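You operate a simulated robot arm through the tools that you are given. There is no shell and no other tool.

Carry out the task below with a simulated robot arm. There is one attempt and no reset: what you move stays moved.

Task
Lift the black stub out, turn the marked disc to teal and pin it.
Fine: stub in the blue tray; pull the orange pin out, turn the disc, push the pin in again. Where these are worked on the way, their far stop is far enough and under half their travel is too little: orange pin.

Only the result counts: the job must be done as asked and must still hold three seconds after the hand-in. Knocking over, shifting, dropping, spilling or breaking anything else fails it.

Robot
A 6-joint arm with a fingered hand, fixed in place. Base frame: the origin is on the floor under the middle of its stand, x ahead of it, y to its left, z up; the work surface is at about z = 0.8. Readings come in m, rad, newtons and seconds.
With the tool pointing down near the work surface it reaches from about 0.34 to 0.82 m from the base axis. Its first joint turns from -2.897 to 2.897 rad. Payload 4 kg.
Tool frame: the origin (TCP) lies between the finger pads and is the grasp point; the fingertips stand 0.026 m ahead of it; z points along the fingers, y is the line along which they close. The gripper opens to 0.132 m; its body begins 0.073 m behind the TCP. The gripper is a hand of 5 fingers: y runs from the thumb to the fingers, the wrist lies at [0, 0, -0.239] in the tool frame.
Orientation is that of the tool frame in the base frame, as a unit quaternion [x, y, z, w]. With the fingers straight down and closing along the base's y, the tool's x points along the base's -x, its y along +y and its z along -z.

Tools
- The arm moves only by the tool apply_moves. Its argument "increments" is a list of rows, each an object (a shift or turn left out is 0) with "xyz": the shift along the tool's x, y, z in units of 400 mm (1.0 is 400 mm), a list of three; "rot": the turn, a rotation vector about the tool's x, y, z in units of 180 degrees (1.0 is 180 degrees), a list of three. In form: [{"xyz": [dx, dy, dz], "rot": [wx, wy, wz]}, ...]. A call has 1 to 20 rows; each row is the pose to reach, as a shift and turn from the pose commanded when the call began, along the tool's axes at that moment. A call with a number of a shift or a turn outside -1 to 1 is refused whole. Rows are played at 5 a second. More than 0.05 m and 0.15 rad between two rows, and nothing of the call is played. Where a pose cannot be reached the arm comes as near as it can. A force on the tool above 40 N (or 10 N above the force at the start of the call, whichever is more), or a blocked arm, ends the call early, and 0.2 s more pass. In this call time passes only in rows, and 0.2 s behind the last. The reply holds the time, the measured pose of the TCP, the force on the tool along the base axes, the opening and the grip force, in the units named above and with some noise, with the torque about the TCP (base axes, N m) and any sound that the robot's microphone picked up.
- Cameras (640 x 400 px; columns grow to the right, rows downward): "scene" is fixed at [0.3991, -0.4991, 1.5347]; the picture's right is [0.96, -0.26, 0.00], its down [-0.17, -0.62, -0.77] and it looks along [0.20, 0.74, -0.64] (base axes); focal length 353 px, centre (320, 200). "wrist" rides on the gripper at [0.085, 0.002, -0.097] in the tool frame; the picture's right is [-0.02, 1.00, 0.00], its down [-0.75, -0.02, -0.66] and it looks along [-0.66, -0.01, 0.75] (tool axes); focal length 270 px, centre (320, 200). There is no depth. A picture from a camera that has moved, and an enlarged one, comes with that camera's place and axes in the base frame and with its lens.
- capture(camera): a new picture of that camera. No time passes.
- move_fingers(finger1, finger2, finger3, finger4, thumb_bend): sets how far each is bent, from 0 (flat) to 100 (curled in); at 30 the hand is open as for a grip, at 70 the pads meet at the TCP. One left out holds its place. A second passes; each finger stops where it meets its share of the squeeze, and holds until it gets a number again. It is the only way to open and close the hand. It gives what a move gives, with no picture; readings hold the bend of each and the force on the fingers (four entries, about 0 where the hand has none), thumb and palm.
- enlarge(camera, box): a new picture of the part [left, top, right, bottom] of that camera's present view, enlarged. No time passes.
- close_job(): hands the job in; it is judged then, once.

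Places have to be worked out from the pictures, the camera data and where the tool is seen. Open the gripper and draw the arm clear of the work before you hand the job in, unless the task says otherwise.

The tools are called after "Request:" by a JSON object that holds its "api" and its "payload". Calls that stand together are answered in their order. apply_moves: Moves the arm, as the interface text tells. Its arguments: {"type":"object","properties":{"increments":{"type":"array"}},"required":["increments"]} The other tools are called the same way: move_fingers (finger1, finger2, finger3, finger4, thumb_bend) moves the fingers one by one; capture (camera) takes a picture; enlarge (camera, box) takes an enlarged picture of a part of a camera's view; close_job () hands the job in.

At the start:

```text
clock: 0.0
ee_pos: [0.5276, -0.0098, 1.1578]
ee_rot: [0.0, 1.0, 0.0, 0.0]
wrist_force: [-0.1, 0.0, -0.1]
wrist_torque: [0.0, 0.01, -0.01]
opening: 0.1315
finger_force: 0.0
shape: jaw
bend: [30.0, 30.0, 30.0, 30.0, 30.0]
finger forces: [0.0, 0.0, 0.0, 0.1, 0.0, 0.0]
```

scene: 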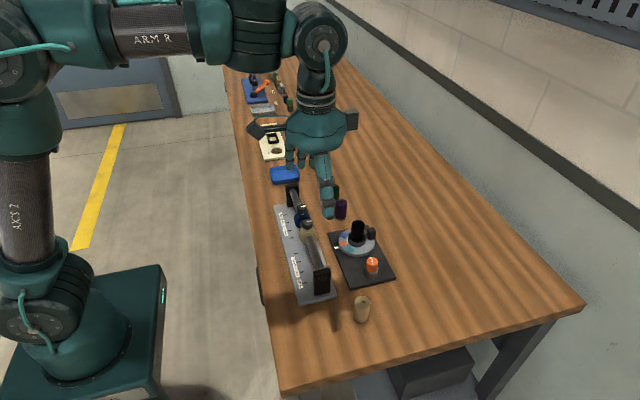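
wrist: 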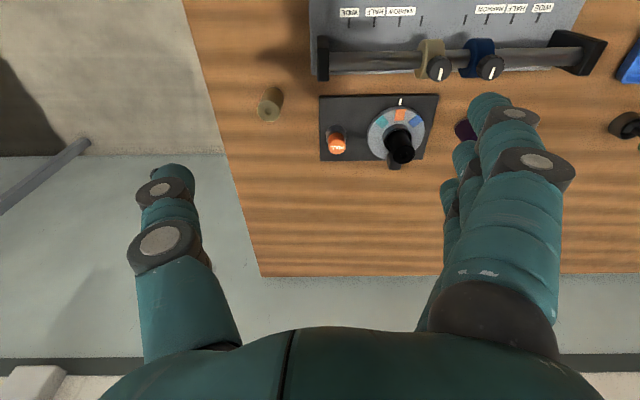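

The pictures show a dark base plate with a grey disc, a black stub on it, and an orange pin; a blue tray lies further left. I'll enlarge these areas to see detail first.

Request:
{"api": "enlarge", "payload": {"camera": "scene", "box": [260, 150, 420, 330]}}

Request:
{"api": "enlarge", "payload": {"camera": "wrist", "box": [300, 80, 460, 180]}}

Request:
{"api": "enlarge", "payload": {"camera": "scene", "box": [220, 60, 340, 200]}}

```text
2.22 times, centred on (340, 240) of scene
camera zoom: at [0.3991, -0.4991, 1.5347], right [0.96, -0.26, 0.0], down [-0.17, -0.62, -0.77], along [0.2, 0.74, -0.64], focal length 785 px, centre (276, 111)
```

zoom: 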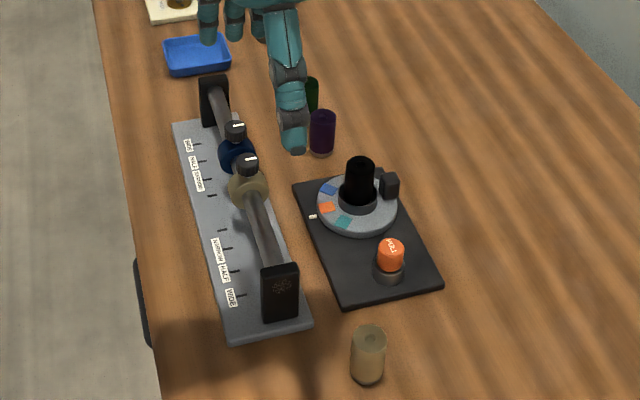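

```text
4.00 times, centred on (380, 130) of wrist
camera zoom: at [0.4425, -0.0087, 1.2574], right [0.02, 1.0, 0.0], down [0.75, -0.02, 0.66], along [0.66, -0.01, -0.75], focal length 1081 px, centre (80, 480)
```

zoom: 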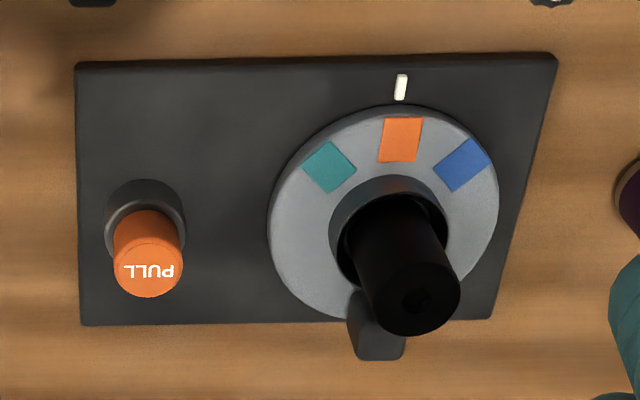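

```text
2.86 times, centred on (280, 130) of scene
camera zoom: at [0.3991, -0.4991, 1.5347], right [0.96, -0.26, 0.0], down [-0.17, -0.62, -0.77], along [0.2, 0.74, -0.64], focal length 1009 px, centre (434, 400)
```

zoom: 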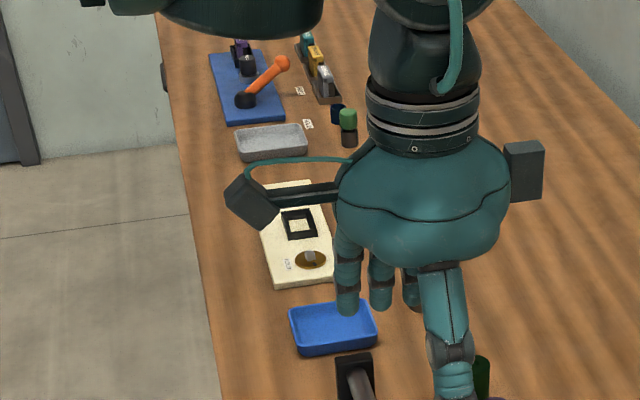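

The disc works out at about (0.667, 0.119), the stub top at z≈0.896, the pin at (0.669, 0.016) with its top at z≈0.867, and the tray near (0.54, 0.51). I'll move the hand closer, staying above the fixtures, to get a better look with the wrist camera.

Request:
{"api": "apply_moves", "payload": {"increments": [{"xyz": [0.017, 0.05, 0.08]}, {"xyz": [0.034, 0.1, 0.16]}, {"xyz": [0.052, 0.15, 0.24]}, {"xyz": [0.069, 0.2, 0.33]}]}}

Request:
{"api": "capture", "payload": {"camera": "wrist"}}

Request:
{"api": "capture", "payload": {"camera": "scene"}}

```text
clock: 1.0
ee_pos: [0.5011, 0.07, 1.0281]
ee_rot: [0.0, 1.0, 0.0, 0.0]
wrist_force: [0.4, 0.8, -1.2]
wrist_torque: [0.01, 0.0, -0.01]
opening: 0.132
finger_force: 0.1
shape: jaw
bend: [30.0, 30.0, 30.0, 30.0, 30.0]
finger forces: [0.1, 0.1, 0.0, 0.0, 0.0, 0.1]
```

```text
taken
camera wrist: at [0.4162, 0.0718, 1.1251], right [0.02, 1.0, 0.0], down [0.75, -0.02, 0.66], along [0.66, -0.01, -0.75], focal length 270 px, centre (320, 200)
```

wrist: 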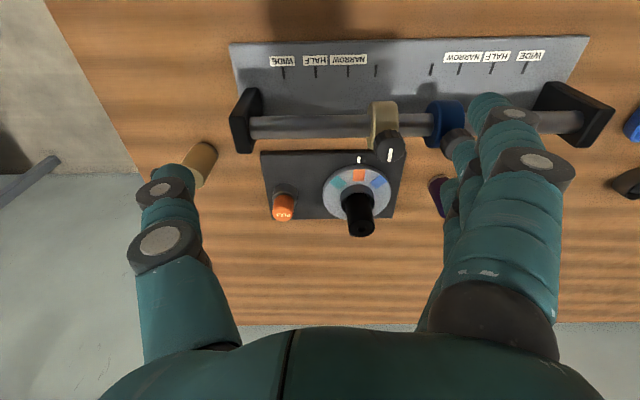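

```text
taken
```

scene: 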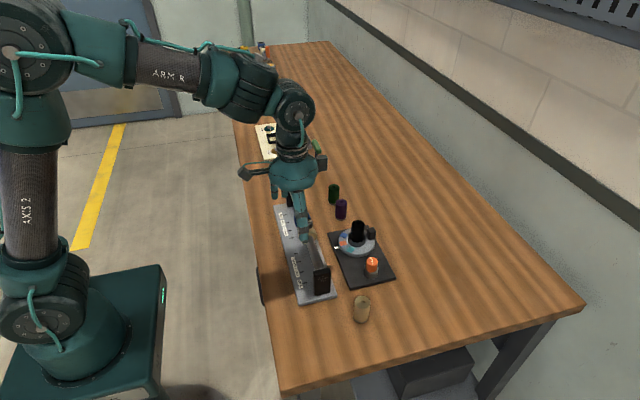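

The view is closer now; I'll enlarge the plate in both cameras to measure the disc, stub, lug, pin and neighbours.

Request:
{"api": "enlarge", "payload": {"camera": "wrist", "box": [250, 140, 410, 240]}}

Request:
{"api": "enlarge", "payload": {"camera": "scene", "box": [320, 180, 416, 300]}}

Request:
{"api": "enlarge", "payload": {"camera": "scene", "box": [250, 170, 410, 330]}}

```text
4.00 times, centred on (330, 190) of wrist
camera zoom: at [0.4162, 0.0718, 1.1251], right [0.02, 1.0, 0.0], down [0.75, -0.02, 0.66], along [0.66, -0.01, -0.75], focal length 1081 px, centre (280, 240)
```

zoom: 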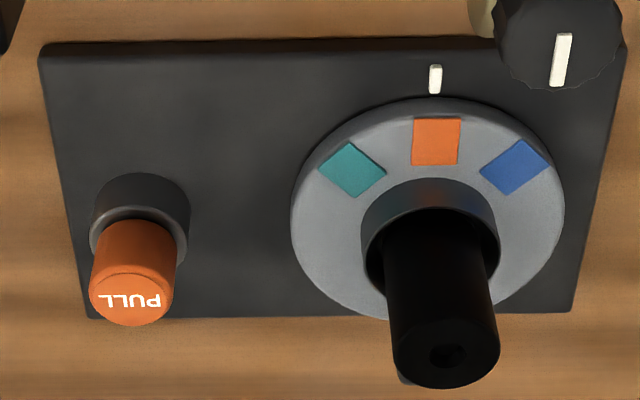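

```text
3.33 times, centred on (368, 240) of scene
camera zoom: at [0.3991, -0.4991, 1.5347], right [0.96, -0.26, 0.0], down [-0.17, -0.62, -0.77], along [0.2, 0.74, -0.64], focal length 1177 px, centre (160, 67)
```

zoom: 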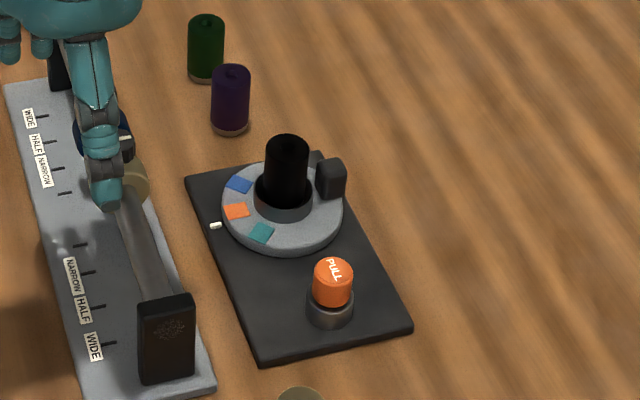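

```text
2.50 times, centred on (330, 250) of scene
camera zoom: at [0.3991, -0.4991, 1.5347], right [0.96, -0.26, 0.0], down [-0.17, -0.62, -0.77], along [0.2, 0.74, -0.64], focal length 883 px, centre (295, 75)
```

zoom: 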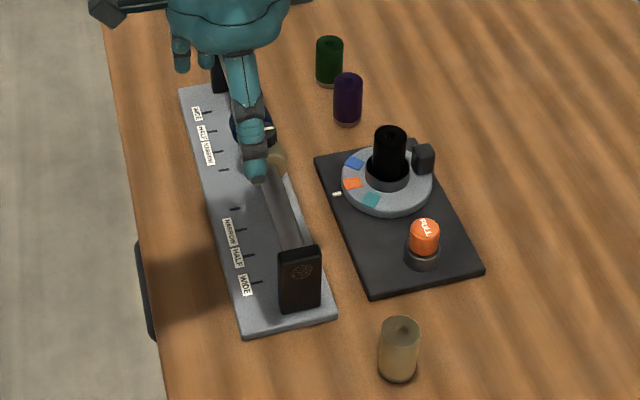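

There appear to be two dark blocks at the disc's far side. I'll move the hand forward, keeping it high, so the wrist camera looks steeply down on the disc and shows what they are.

Request:
{"api": "apply_moves", "payload": {"increments": [{"xyz": [-0.08, 0, -0.02]}, {"xyz": [-0.18, 0, -0.05]}, {"xyz": [-0.28, 0, -0.05]}, {"xyz": [-0.38, 0, -0.05]}, {"xyz": [-0.45, 0, -0.05]}, {"xyz": [-0.5, 0, -0.05]}]}}

Request:
{"api": "capture", "payload": {"camera": "wrist"}}

Request:
{"api": "enlarge", "payload": {"camera": "wrist", "box": [240, 0, 432, 120]}}

```text
clock: 2.4
ee_pos: [0.6989, 0.0703, 1.0503]
ee_rot: [0.0, 1.0, 0.0, 0.001]
wrist_force: [0.6, 0.0, -0.2]
wrist_torque: [0.0, 0.02, 0.02]
opening: 0.1319
finger_force: 0.0
shape: jaw
bend: [30.0, 30.0, 30.0, 30.0, 30.0]
finger forces: [0.1, 0.0, 0.0, 0.1, 0.0, 0.1]
```

```text
taken
camera wrist: at [0.6132, 0.0726, 1.1459], right [0.02, 1.0, 0.0], down [0.75, -0.02, 0.66], along [0.66, -0.01, -0.75], focal length 270 px, centre (320, 200)
```

wrist: 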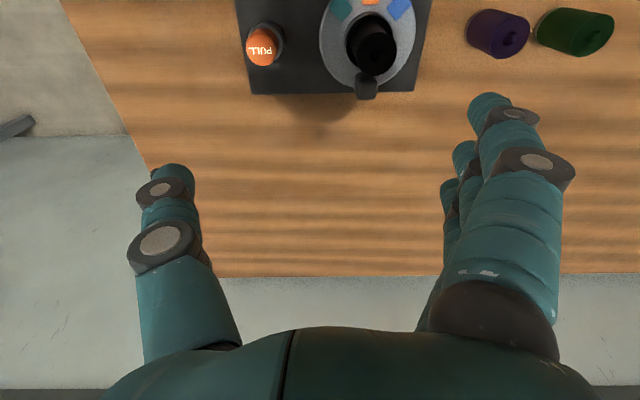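

```text
3.33 times, centred on (336, 60) of wrist
camera zoom: at [0.6132, 0.0726, 1.1459], right [0.02, 1.0, 0.0], down [0.75, -0.02, 0.66], along [0.66, -0.01, -0.75], focal length 901 px, centre (267, 667)
```

zoom: 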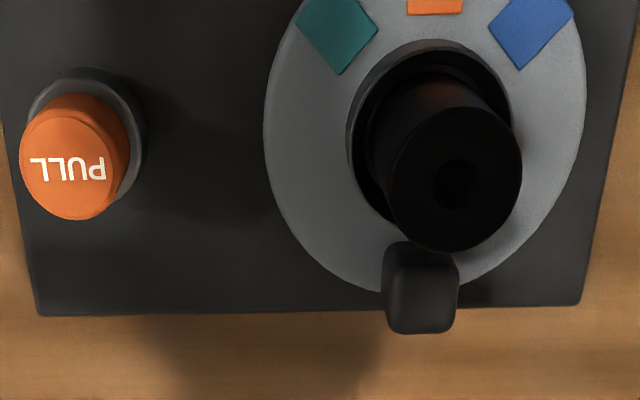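

The lug is a single block on the disc's rim at about (0.71, 0.12), top z≈0.87; the stub (≈34 mm dia) stands at (0.669, 0.120). I'll pre-close the thumb and middle fingers a little so the thumb clears the pin, and look at the result.

Request:
{"api": "move_fingers", "payload": {"finger1": 38, "finger2": 50, "finger3": 50, "finger4": 30, "thumb_bend": 50}}

Request:
{"api": "capture", "payload": {"camera": "wrist"}}

Request:
{"api": "capture", "payload": {"camera": "scene"}}

```text
clock: 3.4
ee_pos: [0.6987, 0.0705, 1.0489]
ee_rot: [0.0, 1.0, 0.0, 0.0]
wrist_force: [-1.2, 0.3, 1.5]
wrist_torque: [0.03, -0.01, -0.01]
opening: 0.095
finger_force: 0.1
shape: fingers
bend: [38.0, 50.0, 50.0, 30.0, 50.0]
finger forces: [0.0, 0.1, 0.1, 0.0, 0.1, 0.1]
```

```text
taken
camera wrist: at [0.613, 0.0726, 1.1454], right [0.02, 1.0, 0.0], down [0.75, -0.02, 0.66], along [0.66, -0.01, -0.75], focal length 270 px, centre (320, 200)
```

wrist: 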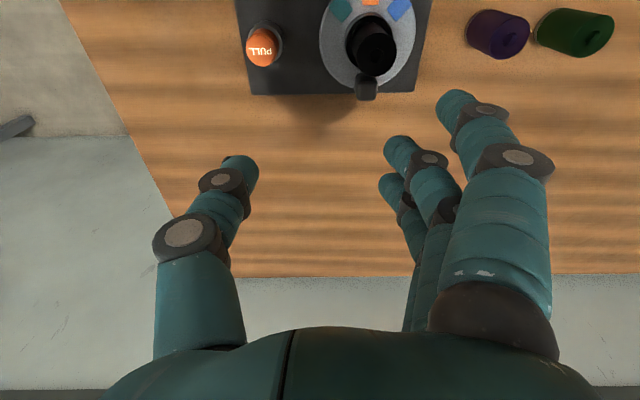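

```text
taken
```

scene: 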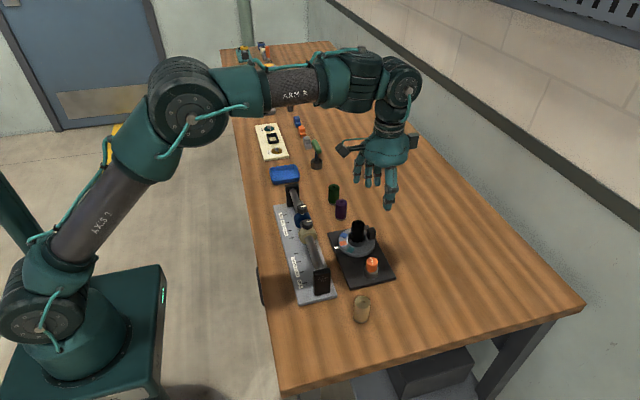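

Finger 1 is nearest the camera (base −x), the fingers are spaced about 24 mm apart and the thumb is centred. I'll move to above the stub with fingertips still over its top, at about (0.670, 0.120, 0.95), and check alignment.

Request:
{"api": "apply_moves", "payload": {"increments": [{"xyz": [0.024, 0.041, 0.06]}, {"xyz": [0.048, 0.082, 0.12]}, {"xyz": [0.072, 0.124, 0.19]}, {"xyz": [0.072, 0.124, 0.2475]}]}}

Request:
{"api": "capture", "payload": {"camera": "wrist"}}

Request:
{"api": "enlarge", "payload": {"camera": "scene", "box": [300, 150, 430, 300]}}

```text
clock: 4.4
ee_pos: [0.6714, 0.1181, 0.9478]
ee_rot: [0.0, 1.0, 0.0, 0.0]
wrist_force: [-0.6, 0.1, 0.8]
wrist_torque: [0.03, -0.02, 0.01]
opening: 0.0948
finger_force: 0.1
shape: fingers
bend: [38.0, 50.0, 50.0, 30.0, 50.0]
finger forces: [0.0, 0.0, 0.0, 0.1, 0.0, 0.0]
```

```text
taken
camera wrist: at [0.5849, 0.1198, 1.0451], right [0.02, 1.0, 0.0], down [0.75, -0.02, 0.66], along [0.66, -0.01, -0.75], focal length 270 px, centre (320, 200)
```

wrist: 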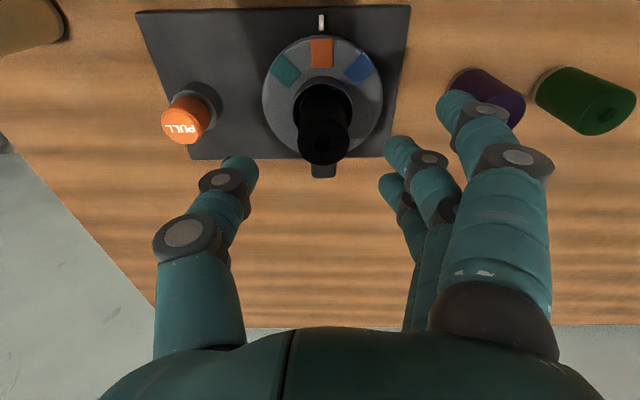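

```text
2.67 times, centred on (365, 225) of scene
camera zoom: at [0.3991, -0.4991, 1.5347], right [0.96, -0.26, 0.0], down [-0.17, -0.62, -0.77], along [0.2, 0.74, -0.64], focal length 942 px, centre (200, 133)
```

zoom: 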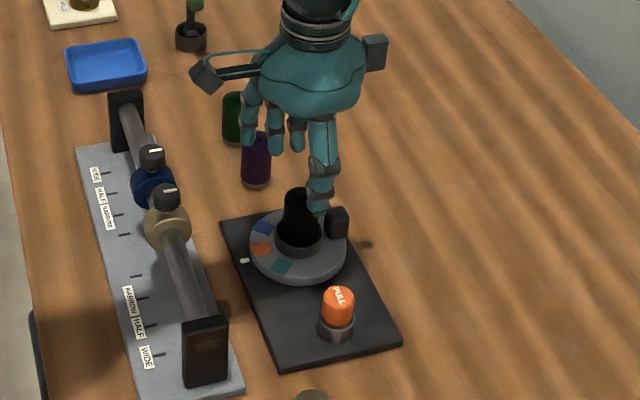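

The stub top sits centred between thumb and fingers at about (0.670, 0.122). I'll descend straight to TCP z≈0.882, stepping slowly.

Request:
{"api": "apply_moves", "payload": {"increments": [{"xyz": [0.0, 0.004, 0.04]}, {"xyz": [0.0, 0.006, 0.08]}, {"xyz": [0.0, 0.006, 0.12]}, {"xyz": [0.0, 0.006, 0.15]}, {"xyz": [0.0, 0.006, 0.165]}]}}

Request:
{"api": "capture", "payload": {"camera": "wrist"}}

Request:
{"api": "enlarge", "payload": {"camera": "scene", "box": [320, 180, 416, 280]}}

```text
clock: 5.6
ee_pos: [0.6703, 0.1207, 0.8827]
ee_rot: [0.0, 1.0, -0.001, -0.001]
wrist_force: [-0.4, 0.8, 0.0]
wrist_torque: [0.01, -0.01, 0.01]
opening: 0.0948
finger_force: 0.1
shape: fingers
bend: [38.0, 50.0, 50.0, 30.0, 50.0]
finger forces: [0.0, 0.0, 0.0, 0.0, 0.0, 0.0]
```

```text
taken
camera wrist: at [0.5862, 0.1235, 0.98], right [0.02, 1.0, 0.0], down [0.75, -0.02, 0.66], along [0.66, -0.01, -0.75], focal length 270 px, centre (320, 200)
```

wrist: 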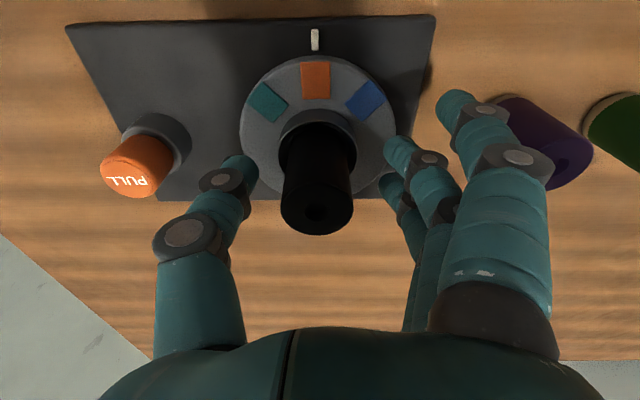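

```text
4.00 times, centred on (368, 230) of scene
camera zoom: at [0.3991, -0.4991, 1.5347], right [0.96, -0.26, 0.0], down [-0.17, -0.62, -0.77], along [0.2, 0.74, -0.64], focal length 1412 px, centre (128, 80)
```

zoom: 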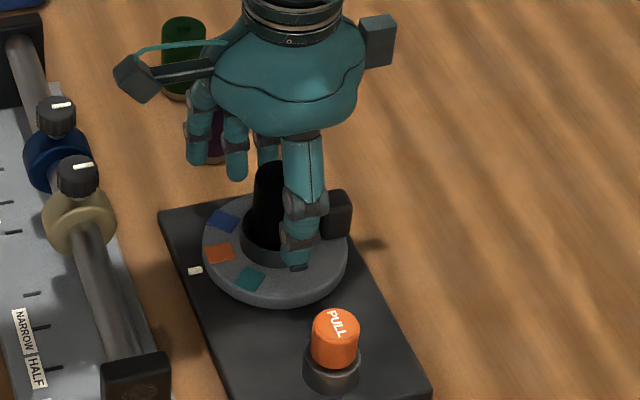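

The hand is centred on the stub (stub axis ≈ (0.670, 0.120)). I'll close the thumb and the two middle fingers on it.

Request:
{"api": "move_fingers", "payload": {"finger2": 70, "finger3": 70, "thumb_bend": 70}}

Request:
{"api": "capture", "payload": {"camera": "wrist"}}

```text
clock: 6.6
ee_pos: [0.672, 0.121, 0.8832]
ee_rot: [0.0, 1.0, 0.0, 0.0]
wrist_force: [0.0, 1.5, -0.7]
wrist_torque: [0.0, 0.04, -0.02]
opening: 0.0768
finger_force: 11.3
shape: fingers
bend: [38.0, 64.0, 62.0, 30.0, 65.0]
finger forces: [0.1, 4.3, 7.2, 0.0, 11.2, 0.0]
```

```text
taken
camera wrist: at [0.5863, 0.1235, 0.98], right [0.02, 1.0, 0.0], down [0.75, -0.02, 0.66], along [0.66, -0.01, -0.75], focal length 270 px, centre (320, 200)
```

wrist: 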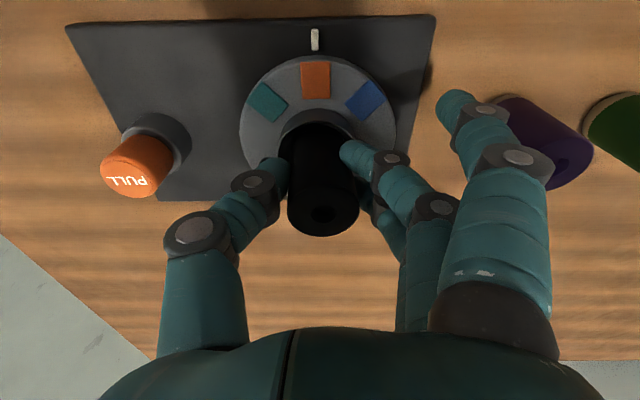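

The grip holds with about 11 N from the thumb against fingers 2 and 3. I'll lift straight up, slowly at first.

Request:
{"api": "apply_moves", "payload": {"increments": [{"xyz": [0, 0, -0.01]}, {"xyz": [0, 0, -0.025]}, {"xyz": [0, 0, -0.05]}, {"xyz": [0, 0, -0.08]}, {"xyz": [0, 0, -0.12]}, {"xyz": [0, 0, -0.16]}, {"xyz": [0, 0, -0.2]}, {"xyz": [0, 0, -0.24]}, {"xyz": [0, 0, -0.28]}, {"xyz": [0, 0, -0.32]}]}}

Request:
{"api": "capture", "payload": {"camera": "wrist"}}

Request:
{"api": "enlarge", "payload": {"camera": "scene", "box": [300, 130, 430, 280]}}

```text
clock: 8.8
ee_pos: [0.6716, 0.1227, 1.0106]
ee_rot: [0.0, 1.0, 0.0, -0.002]
wrist_force: [0.2, -0.6, -3.4]
wrist_torque: [0.01, 0.02, -0.01]
opening: 0.0767
finger_force: 12.1
shape: fingers
bend: [38.0, 64.0, 62.0, 30.0, 65.0]
finger forces: [0.0, 4.3, 7.4, 0.0, 11.2, 0.0]
```

```text
taken
camera wrist: at [0.5863, 0.1241, 1.1082], right [0.02, 1.0, 0.0], down [0.75, -0.02, 0.66], along [0.66, -0.01, -0.75], focal length 270 px, centre (320, 200)
```

wrist: 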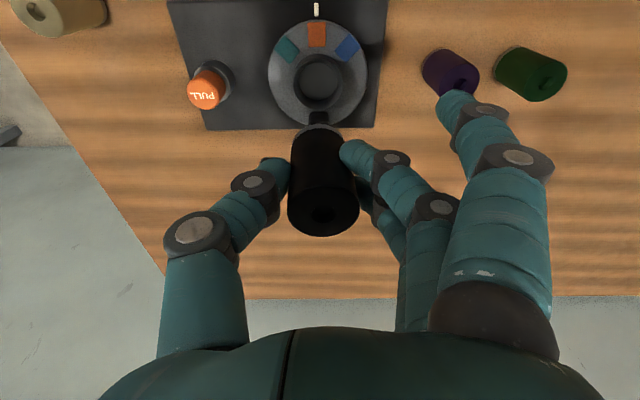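

```text
2.67 times, centred on (365, 205) of scene
camera zoom: at [0.3991, -0.4991, 1.5347], right [0.96, -0.26, 0.0], down [-0.17, -0.62, -0.77], along [0.2, 0.74, -0.64], focal length 942 px, centre (200, 187)
```

zoom: 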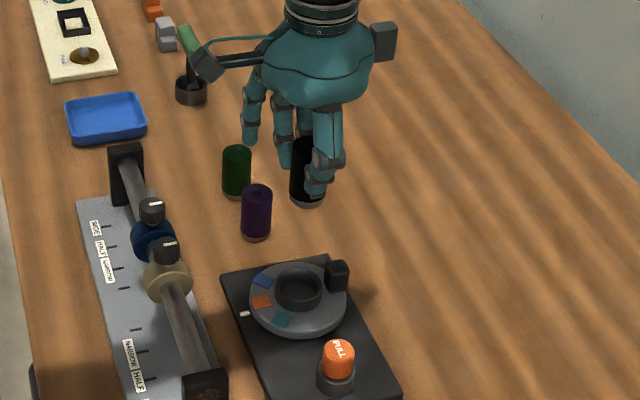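

The stub (≈0.35 kg, ≈60 mm long) is lifted out and held firmly. The tray centre works out at about (0.544, 0.499), so I'll carry the stub there at this height, accelerating gently.

Request:
{"api": "apply_moves", "payload": {"increments": [{"xyz": [0.01, 0.028, -0.01]}, {"xyz": [0.032, 0.094, -0.03]}, {"xyz": [0.06, 0.179, -0.04]}, {"xyz": [0.092, 0.272, -0.04]}, {"xyz": [0.124, 0.367, -0.04]}, {"xyz": [0.159, 0.47, -0.04]}, {"xyz": [0.19, 0.564, -0.04]}, {"xyz": [0.222, 0.658, -0.04]}, {"xyz": [0.254, 0.752, -0.04]}, {"xyz": [0.283, 0.837, -0.04]}, {"xyz": [0.305, 0.902, -0.04]}, {"xyz": [0.3175, 0.94, -0.04]}]}}

Request:
{"api": "capture", "payload": {"camera": "wrist"}}

Request:
{"api": "enlarge", "payload": {"camera": "scene", "box": [230, 80, 350, 220]}}

```text
clock: 11.4
ee_pos: [0.5448, 0.4974, 1.0254]
ee_rot: [0.0, 1.0, 0.0, 0.0]
wrist_force: [0.1, -0.6, -3.1]
wrist_torque: [0.03, 0.05, 0.0]
opening: 0.0768
finger_force: 10.8
shape: fingers
bend: [38.0, 64.0, 61.0, 30.0, 65.0]
finger forces: [0.0, 4.3, 7.7, 0.0, 11.1, 0.0]
```

```text
taken
camera wrist: at [0.4594, 0.4995, 1.1232], right [0.02, 1.0, 0.0], down [0.75, -0.02, 0.66], along [0.66, -0.01, -0.75], focal length 270 px, centre (320, 200)
```

wrist: 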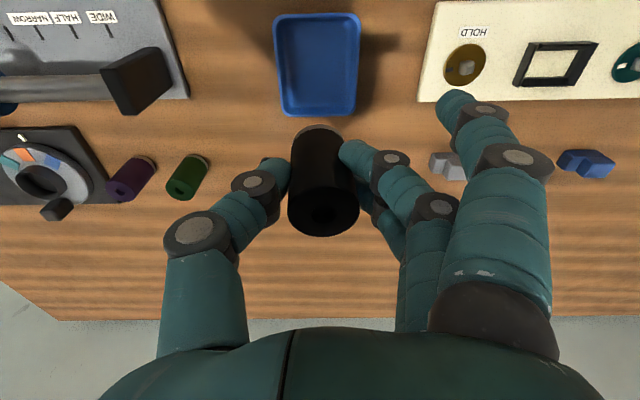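

```text
2.86 times, centred on (290, 150) of scene
camera zoom: at [0.3991, -0.4991, 1.5347], right [0.96, -0.26, 0.0], down [-0.17, -0.62, -0.77], along [0.2, 0.74, -0.64], focal length 1009 px, centre (406, 343)
```

zoom: 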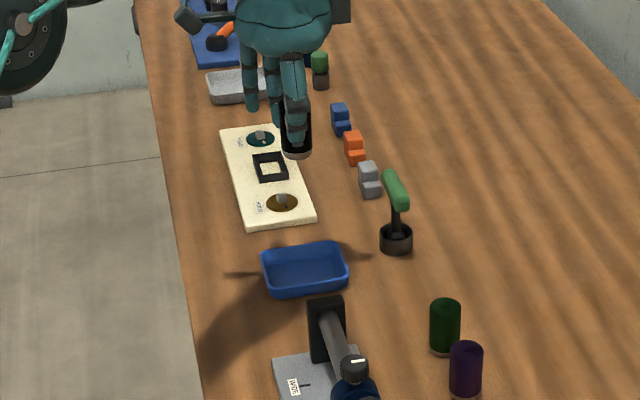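

The tray centre refines to (0.5425, 0.498) and the stub hangs right above it, with its bottom about 45 mm below the TCP. I'll descend to TCP z≈0.866 and check before touching down.

Request:
{"api": "apply_moves", "payload": {"increments": [{"xyz": [0.0, 0.0, 0.04]}, {"xyz": [0.004, 0.002, 0.12]}, {"xyz": [0.006, 0.002, 0.2]}, {"xyz": [0.006, 0.002, 0.28]}, {"xyz": [0.006, 0.002, 0.34]}, {"xyz": [0.006, 0.002, 0.38]}, {"xyz": [0.006, 0.002, 0.4]}]}}

Request:
{"api": "capture", "payload": {"camera": "wrist"}}

Request:
{"api": "enlarge", "payload": {"camera": "scene", "box": [240, 110, 340, 220]}}

```text
clock: 13.0
ee_pos: [0.5403, 0.4984, 0.8695]
ee_rot: [0.0, 1.0, 0.0, 0.0]
wrist_force: [0.6, 0.2, -4.5]
wrist_torque: [0.03, 0.0, 0.01]
opening: 0.0765
finger_force: 11.2
shape: fingers
bend: [38.0, 64.0, 61.0, 30.0, 65.0]
finger forces: [0.1, 4.3, 7.6, 0.0, 10.9, 0.1]
```

```text
taken
camera wrist: at [0.4554, 0.5003, 0.9654], right [0.02, 1.0, 0.0], down [0.75, -0.02, 0.66], along [0.66, -0.01, -0.75], focal length 270 px, centre (320, 200)
```

wrist: 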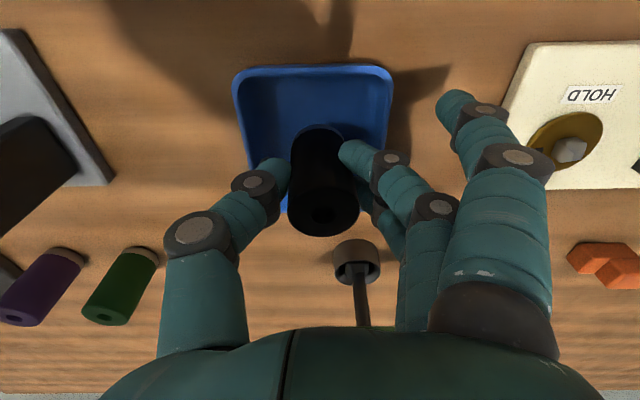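

```text
3.64 times, centred on (290, 165) of scene
camera zoom: at [0.3991, -0.4991, 1.5347], right [0.96, -0.26, 0.0], down [-0.17, -0.62, -0.77], along [0.2, 0.74, -0.64], focal length 1284 px, centre (429, 327)
```

zoom: 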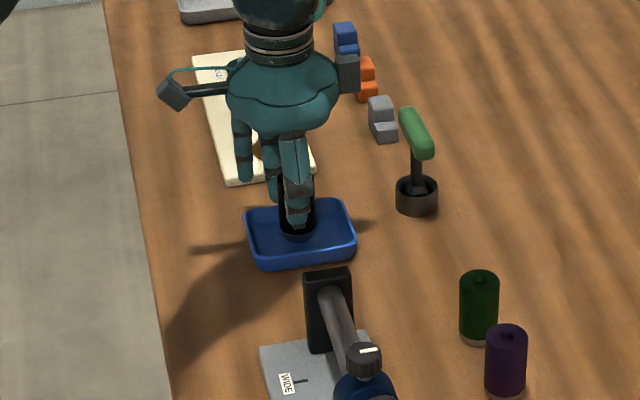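

The stub is just above the tray floor inside the rim, with thumb and fingers within the walls. I'll lower 12 mm in small steps and read the force.

Request:
{"api": "apply_moves", "payload": {"increments": [{"xyz": [0, 0, 0.01]}, {"xyz": [0, 0, 0.02]}, {"xyz": [0, 0, 0.03]}]}}

```text
clock: 13.8
ee_pos: [0.5429, 0.4992, 0.8588]
ee_rot: [-0.001, 1.0, 0.002, 0.002]
wrist_force: [-5.4, -1.8, 21.7]
wrist_torque: [-0.08, 0.05, 0.01]
opening: 0.0778
finger_force: 15.4
shape: fingers
bend: [38.0, 67.0, 65.0, 30.0, 66.0]
finger forces: [0.0, 6.3, 8.3, 0.0, 16.4, 0.1]
```

The stub has touched the floor (force now 22 N upward). I'll back up about 3 mm to ease the pressing and look.

Request:
{"api": "apply_moves", "payload": {"increments": [{"xyz": [0, 0, -0.004]}, {"xyz": [0, 0, -0.008]}]}}

Request:
{"api": "capture", "payload": {"camera": "wrist"}}

Request:
{"api": "enlarge", "payload": {"camera": "scene", "box": [260, 130, 330, 200]}}

```text
clock: 14.4
ee_pos: [0.5416, 0.499, 0.8588]
ee_rot: [0.0, 1.0, 0.0, 0.0]
wrist_force: [-3.8, 2.0, 16.2]
wrist_torque: [0.05, 0.05, -0.01]
opening: 0.0774
finger_force: 14.7
shape: fingers
bend: [38.0, 67.0, 65.0, 30.0, 66.0]
finger forces: [0.0, 7.0, 8.7, 0.1, 13.3, 0.0]
```

```text
taken
camera wrist: at [0.4566, 0.5001, 0.956], right [0.02, 1.0, 0.0], down [0.75, -0.02, 0.66], along [0.66, -0.01, -0.75], focal length 270 px, centre (320, 200)
```

wrist: 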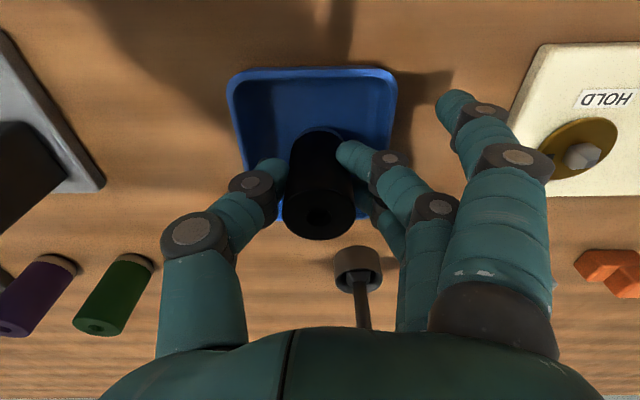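

```text
5.71 times, centred on (295, 165) of scene
camera zoom: at [0.3991, -0.4991, 1.5347], right [0.96, -0.26, 0.0], down [-0.17, -0.62, -0.77], along [0.2, 0.74, -0.64], focal length 2018 px, centre (463, 400)
```

zoom: 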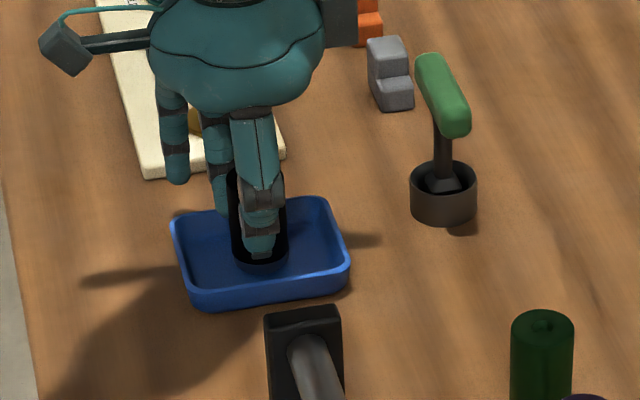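

The stub is resting upright on the tray floor, still pressed at about 16 N. I'll ease up another 3 mm before opening.

Request:
{"api": "apply_moves", "payload": {"increments": [{"xyz": [0, 0, -0.004]}, {"xyz": [0, 0, -0.007]}]}}

```text
clock: 15.0
ee_pos: [0.5422, 0.4977, 0.861]
ee_rot: [0.0, 1.0, -0.001, 0.0]
wrist_force: [-0.1, 0.8, 1.1]
wrist_torque: [0.12, -0.01, 0.06]
opening: 0.0774
finger_force: 11.8
shape: fingers
bend: [38.0, 66.0, 64.0, 30.0, 66.0]
finger forces: [0.0, 5.4, 7.8, 0.0, 11.1, 0.1]
```

The load is now near zero, so the stub stands on its own. I'll open thumb and middle fingers just enough to free it without touching the tray walls.

Request:
{"api": "move_fingers", "payload": {"finger2": 59, "finger3": 57, "thumb_bend": 60}}

Request:
{"api": "capture", "payload": {"camera": "wrist"}}

Request:
{"api": "enlarge", "payload": {"camera": "scene", "box": [260, 130, 330, 200]}}

```text
clock: 16.0
ee_pos: [0.5429, 0.4983, 0.8615]
ee_rot: [0.0, 1.0, 0.001, 0.001]
wrist_force: [-0.1, -0.7, 0.2]
wrist_torque: [0.03, 0.0, -0.02]
opening: 0.0791
finger_force: 0.0
shape: fingers
bend: [38.0, 59.0, 56.0, 30.0, 60.0]
finger forces: [0.0, 0.0, 0.0, 0.0, 0.4, 0.0]
```

```text
taken
camera wrist: at [0.4565, 0.5002, 0.9584], right [0.02, 1.0, 0.0], down [0.75, -0.02, 0.66], along [0.66, -0.01, -0.75], focal length 270 px, centre (320, 200)
```

wrist: 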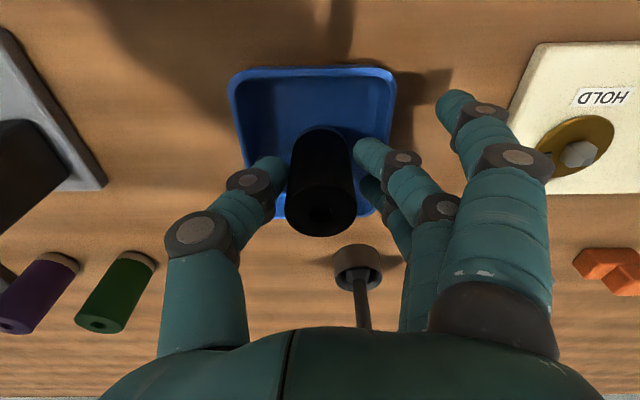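

```text
5.71 times, centred on (295, 165) of scene
camera zoom: at [0.3991, -0.4991, 1.5347], right [0.96, -0.26, 0.0], down [-0.17, -0.62, -0.77], along [0.2, 0.74, -0.64], focal length 2018 px, centre (463, 400)
```

zoom: 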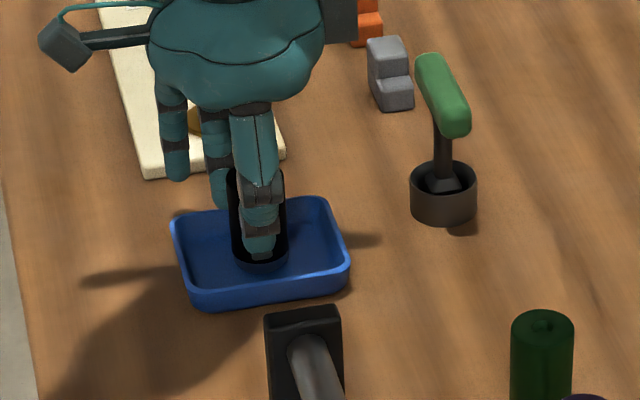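

Fingers are free but the thumb still touches lightly (0.4 N). I'll open the thumb a bit more; its tip is at about z 0.835, above the rim.

Request:
{"api": "move_fingers", "payload": {"finger2": 56, "finger3": 55, "thumb_bend": 54}}

Request:
{"api": "capture", "payload": {"camera": "wrist"}}

```text
clock: 17.0
ee_pos: [0.5417, 0.4985, 0.8615]
ee_rot: [-0.001, 1.0, 0.001, 0.0]
wrist_force: [0.7, 0.4, -0.2]
wrist_torque: [-0.03, 0.02, 0.0]
opening: 0.0874
finger_force: 0.0
shape: fingers
bend: [38.0, 56.0, 55.0, 30.0, 54.0]
finger forces: [0.0, 0.0, 0.1, 0.0, 0.0, 0.0]
```

```text
taken
camera wrist: at [0.4565, 0.5002, 0.9584], right [0.02, 1.0, 0.0], down [0.75, -0.02, 0.66], along [0.66, -0.01, -0.75], focal length 270 px, centre (320, 200)
```

wrist: 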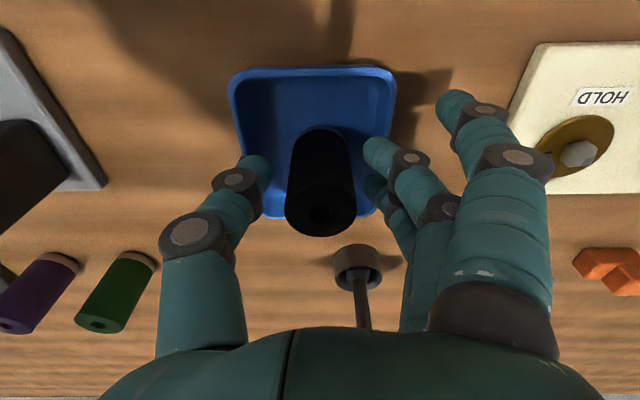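

The stub stands free with gaps on both sides. I'll raise the hand straight up clear of it.

Request:
{"api": "apply_moves", "payload": {"increments": [{"xyz": [0, 0, -0.02]}, {"xyz": [0, 0, -0.07]}, {"xyz": [0, 0, -0.15]}, {"xyz": [0, 0, -0.25]}, {"xyz": [0, 0, -0.35]}, {"xyz": [0, 0, -0.43]}]}}

Request:
{"api": "capture", "payload": {"camera": "wrist"}}

Request:
{"api": "enlarge", "payload": {"camera": "scene", "box": [250, 110, 330, 200]}}

```text
clock: 18.4
ee_pos: [0.5424, 0.499, 1.0341]
ee_rot: [0.0, 1.0, 0.0, 0.0]
wrist_force: [-0.3, 0.4, 0.2]
wrist_torque: [0.01, 0.03, -0.04]
opening: 0.0875
finger_force: 0.0
shape: fingers
bend: [38.0, 56.0, 55.0, 30.0, 54.0]
finger forces: [0.0, 0.0, 0.0, 0.0, 0.0, 0.1]
```

```text
taken
camera wrist: at [0.4575, 0.5003, 1.1305], right [0.02, 1.0, 0.0], down [0.75, -0.02, 0.66], along [0.66, -0.01, -0.75], focal length 270 px, centre (320, 200)
```

wrist: 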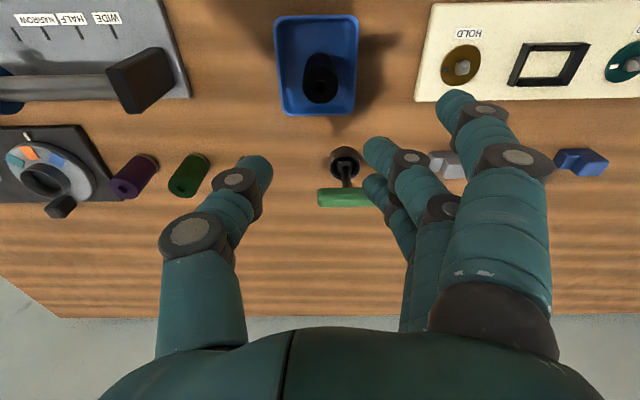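

```text
4.44 times, centred on (290, 155) of scene
camera zoom: at [0.3991, -0.4991, 1.5347], right [0.96, -0.26, 0.0], down [-0.17, -0.62, -0.77], along [0.2, 0.74, -0.64], focal length 1570 px, centre (453, 400)
```

zoom: 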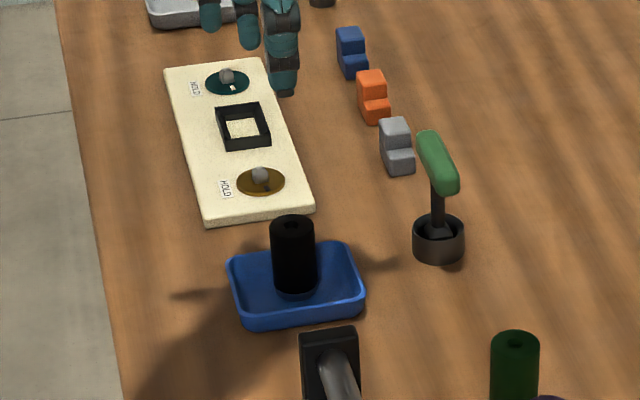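

The stub now stands in the blue tray. Next is the pin: I'll set all fingers to a moderate pre-close and head back over the plate at this safe height.

Request:
{"api": "move_fingers", "payload": {"finger1": 48, "finger2": 52, "finger3": 52, "finger4": 48, "thumb_bend": 52}}

Request:
{"api": "apply_moves", "payload": {"increments": [{"xyz": [-0.015, -0.06, 0]}, {"xyz": [-0.04, -0.15, 0]}, {"xyz": [-0.07, -0.26, 0]}, {"xyz": [-0.1, -0.37, 0]}, {"xyz": [-0.13, -0.48, 0]}, {"xyz": [-0.16, -0.59, 0]}, {"xyz": [-0.19, -0.7, 0]}, {"xyz": [-0.22, -0.81, 0]}, {"xyz": [-0.24, -0.88, 0]}, {"xyz": [-0.25, -0.92, 0]}]}}

Request:
{"api": "capture", "payload": {"camera": "wrist"}}

```text
clock: 19.4
ee_pos: [0.5429, 0.4971, 1.0331]
ee_rot: [0.0, 1.0, 0.0, 0.0]
wrist_force: [-0.3, 0.4, -0.6]
wrist_torque: [-0.02, 0.01, 0.0]
opening: 0.0752
finger_force: 0.0
shape: fingers
bend: [48.0, 52.0, 52.0, 48.0, 52.0]
finger forces: [0.0, 0.0, 0.0, 0.0, 0.0, 0.0]
```

```text
clock: 21.6
ee_pos: [0.6433, 0.1303, 1.033]
ee_rot: [0.0, 1.0, 0.0, 0.0]
wrist_force: [0.4, 0.2, 0.0]
wrist_torque: [0.03, 0.0, 0.01]
opening: 0.0748
finger_force: 0.0
shape: fingers
bend: [48.0, 52.0, 52.0, 48.0, 52.0]
finger forces: [0.0, 0.0, 0.0, 0.0, 0.1, 0.0]
```

```text
taken
camera wrist: at [0.5576, 0.1319, 1.1302], right [0.02, 1.0, 0.0], down [0.75, -0.01, 0.66], along [0.66, -0.01, -0.75], focal length 270 px, centre (320, 200)
```

wrist: 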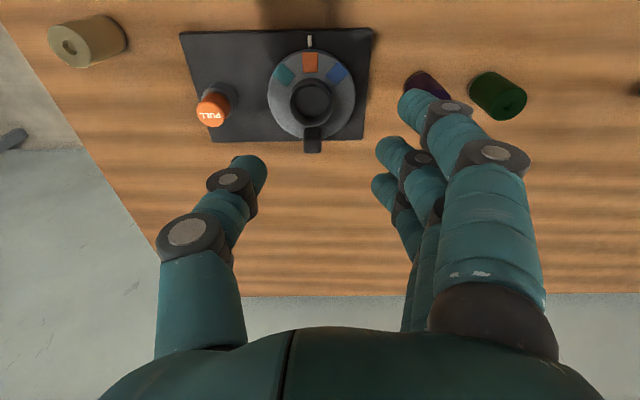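

This view shows the emptied disc well; I'll enlarge it to measure the disc centre, the colour marks and the lug.

Request:
{"api": "enlarge", "payload": {"camera": "wrist", "box": [170, 20, 394, 160]}}

Request:
{"api": "enlarge", "payload": {"camera": "scene", "box": [320, 200, 410, 300]}}

```text
2.86 times, centred on (282, 90) of wrist
camera zoom: at [0.5576, 0.1319, 1.1302], right [0.02, 1.0, 0.0], down [0.75, -0.01, 0.66], along [0.66, -0.01, -0.75], focal length 772 px, centre (429, 514)
```

zoom: 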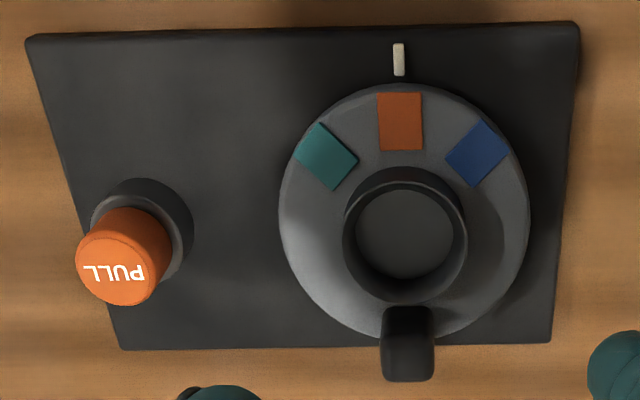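

```text
4.00 times, centred on (365, 250) of scene
camera zoom: at [0.3991, -0.4991, 1.5347], right [0.96, -0.26, 0.0], down [-0.17, -0.62, -0.77], along [0.2, 0.74, -0.64], focal length 1412 px, centre (140, 0)
```

zoom: 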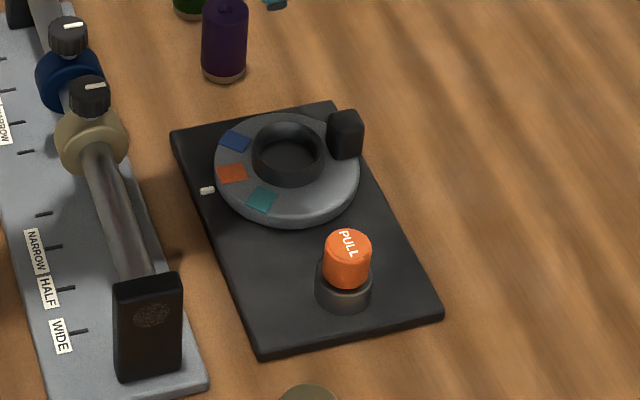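

The three colour marks sit about 45° apart on a disc centred near (0.672, 0.121); teal must turn clockwise (seen from above) to the white pointer, moving the lug from +x toward −y. Now I'll position above the pin at about (0.670, 0.018).

Request:
{"api": "apply_moves", "payload": {"increments": [{"xyz": [-0.017, -0.07, 0.02]}, {"xyz": [-0.034, -0.15, 0.06]}, {"xyz": [-0.05, -0.22, 0.11]}, {"xyz": [-0.067, -0.28, 0.17]}, {"xyz": [-0.067, -0.28, 0.2]}]}}

Request:
{"api": "capture", "payload": {"camera": "wrist"}}

Request:
{"api": "enlarge", "payload": {"camera": "scene", "box": [310, 180, 430, 310]}}

```text
clock: 22.8
ee_pos: [0.6693, 0.019, 0.9529]
ee_rot: [0.0, 1.0, 0.0, 0.0]
wrist_force: [0.0, 0.0, -0.2]
wrist_torque: [0.0, -0.07, -0.02]
opening: 0.0749
finger_force: 0.0
shape: fingers
bend: [48.0, 52.0, 52.0, 48.0, 52.0]
finger forces: [0.0, 0.0, 0.0, 0.0, 0.1, 0.0]
```

```text
taken
camera wrist: at [0.5843, 0.0209, 1.0496], right [0.02, 1.0, 0.0], down [0.75, -0.02, 0.66], along [0.66, -0.01, -0.75], focal length 270 px, centre (320, 200)
```

wrist: 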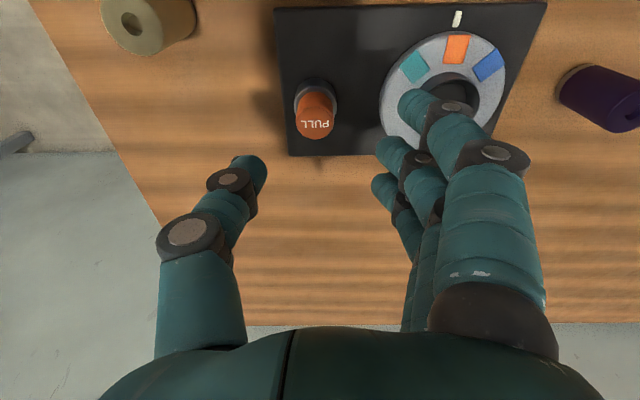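

```text
3.08 times, centred on (370, 245) of scene
camera zoom: at [0.3991, -0.4991, 1.5347], right [0.96, -0.26, 0.0], down [-0.17, -0.62, -0.77], along [0.2, 0.74, -0.64], focal length 1087 px, centre (166, 62)
```

zoom: 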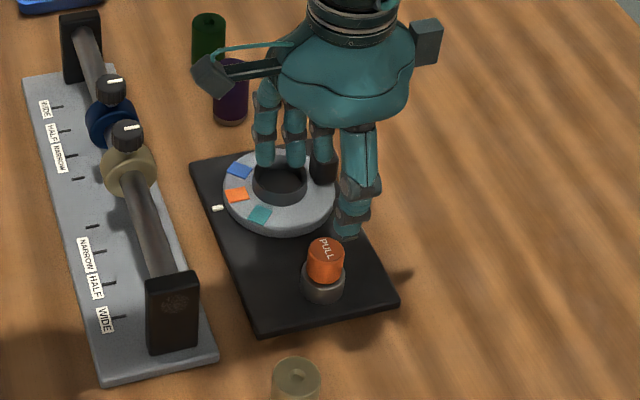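

The pin works out at about (0.671, 0.017). I'll shift slightly and descend to TCP z≈0.868, just above where the tips would meet the collar.

Request:
{"api": "apply_moves", "payload": {"increments": [{"xyz": [-0.003, -0.005, 0.05]}, {"xyz": [-0.003, -0.005, 0.11]}, {"xyz": [-0.003, -0.005, 0.16]}, {"xyz": [-0.003, -0.005, 0.195]}, {"xyz": [-0.003, -0.005, 0.2125]}]}}

Request:
{"api": "capture", "payload": {"camera": "wrist"}}

Request:
{"api": "enlarge", "payload": {"camera": "scene", "box": [320, 200, 410, 290]}}

```text
clock: 24.0
ee_pos: [0.67, 0.0171, 0.8685]
ee_rot: [-0.001, 1.0, 0.0, 0.0]
wrist_force: [0.5, 0.7, -0.8]
wrist_torque: [0.01, 0.0, 0.01]
opening: 0.0748
finger_force: 0.1
shape: fingers
bend: [48.0, 52.0, 52.0, 48.0, 52.0]
finger forces: [0.0, 0.1, 0.1, 0.0, 0.0, 0.0]
```

```text
taken
camera wrist: at [0.5856, 0.0189, 0.9654], right [0.02, 1.0, 0.0], down [0.75, -0.02, 0.66], along [0.66, -0.01, -0.75], focal length 270 px, centre (320, 200)
```

wrist: 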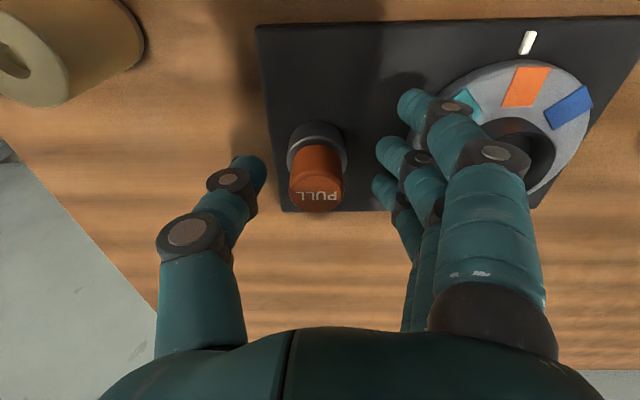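

```text
4.44 times, centred on (365, 245) of scene
camera zoom: at [0.3991, -0.4991, 1.5347], right [0.96, -0.26, 0.0], down [-0.17, -0.62, -0.77], along [0.2, 0.74, -0.64], focal length 1570 px, centre (120, 0)
```

zoom: 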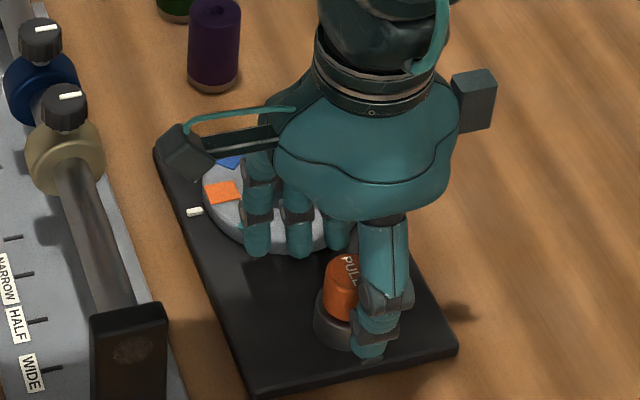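

The pin is between thumb and fingers, top about level with the TCP. I'll lower 3 mm more for a better bite, centring 1 mm toward −y, then close.

Request:
{"api": "apply_moves", "payload": {"increments": [{"xyz": [0, -0.0025, 0.004]}, {"xyz": [0, -0.0025, 0.0085]}]}}

Request:
{"api": "move_fingers", "payload": {"finger2": 74, "finger3": 74, "thumb_bend": 74}}

Request:
{"api": "capture", "payload": {"camera": "wrist"}}

Request:
{"api": "enlarge", "payload": {"camera": "scene", "box": [320, 200, 410, 290]}}

```text
clock: 24.6
ee_pos: [0.6709, 0.0153, 0.8647]
ee_rot: [0.001, 1.0, 0.0, -0.001]
wrist_force: [-0.2, 0.1, 0.4]
wrist_torque: [0.03, 0.02, -0.02]
opening: 0.0748
finger_force: 0.0
shape: fingers
bend: [48.0, 52.0, 52.0, 48.0, 52.0]
finger forces: [0.1, 0.0, 0.0, 0.0, 0.1, 0.0]
```

```text
clock: 25.6
ee_pos: [0.6709, 0.0157, 0.866]
ee_rot: [0.0, 1.0, 0.0, -0.001]
wrist_force: [-2.2, -2.8, -0.9]
wrist_torque: [-0.05, 0.01, 0.01]
opening: 0.0588
finger_force: 14.5
shape: fingers
bend: [48.0, 71.0, 65.0, 48.0, 66.0]
finger forces: [0.0, 5.5, 7.8, 0.0, 15.7, 0.0]
```

```text
taken
camera wrist: at [0.5851, 0.0174, 0.9623], right [0.02, 1.0, 0.0], down [0.75, -0.02, 0.66], along [0.66, -0.01, -0.75], focal length 270 px, centre (320, 200)
```

wrist: 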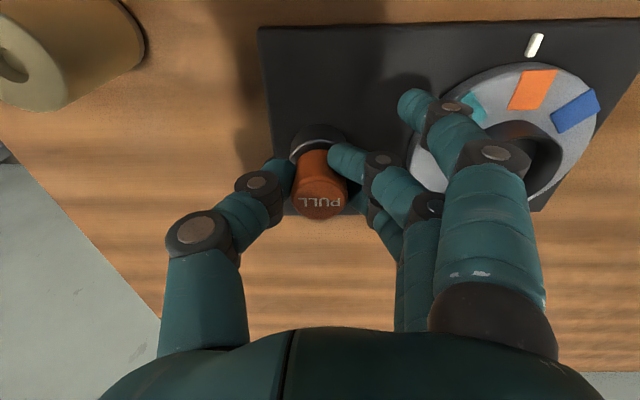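

```text
4.44 times, centred on (365, 245) of scene
camera zoom: at [0.3991, -0.4991, 1.5347], right [0.96, -0.26, 0.0], down [-0.17, -0.62, -0.77], along [0.2, 0.74, -0.64], focal length 1570 px, centre (120, 0)
```

zoom: 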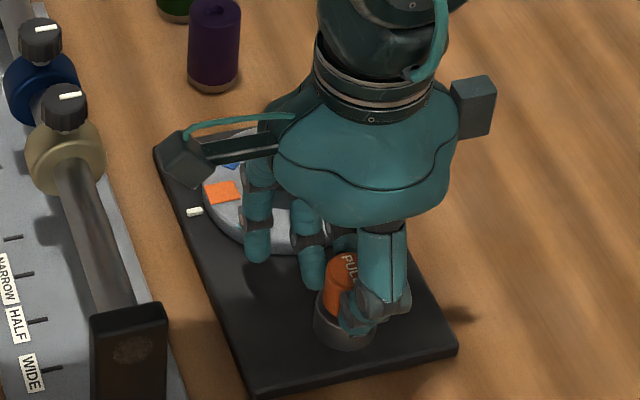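

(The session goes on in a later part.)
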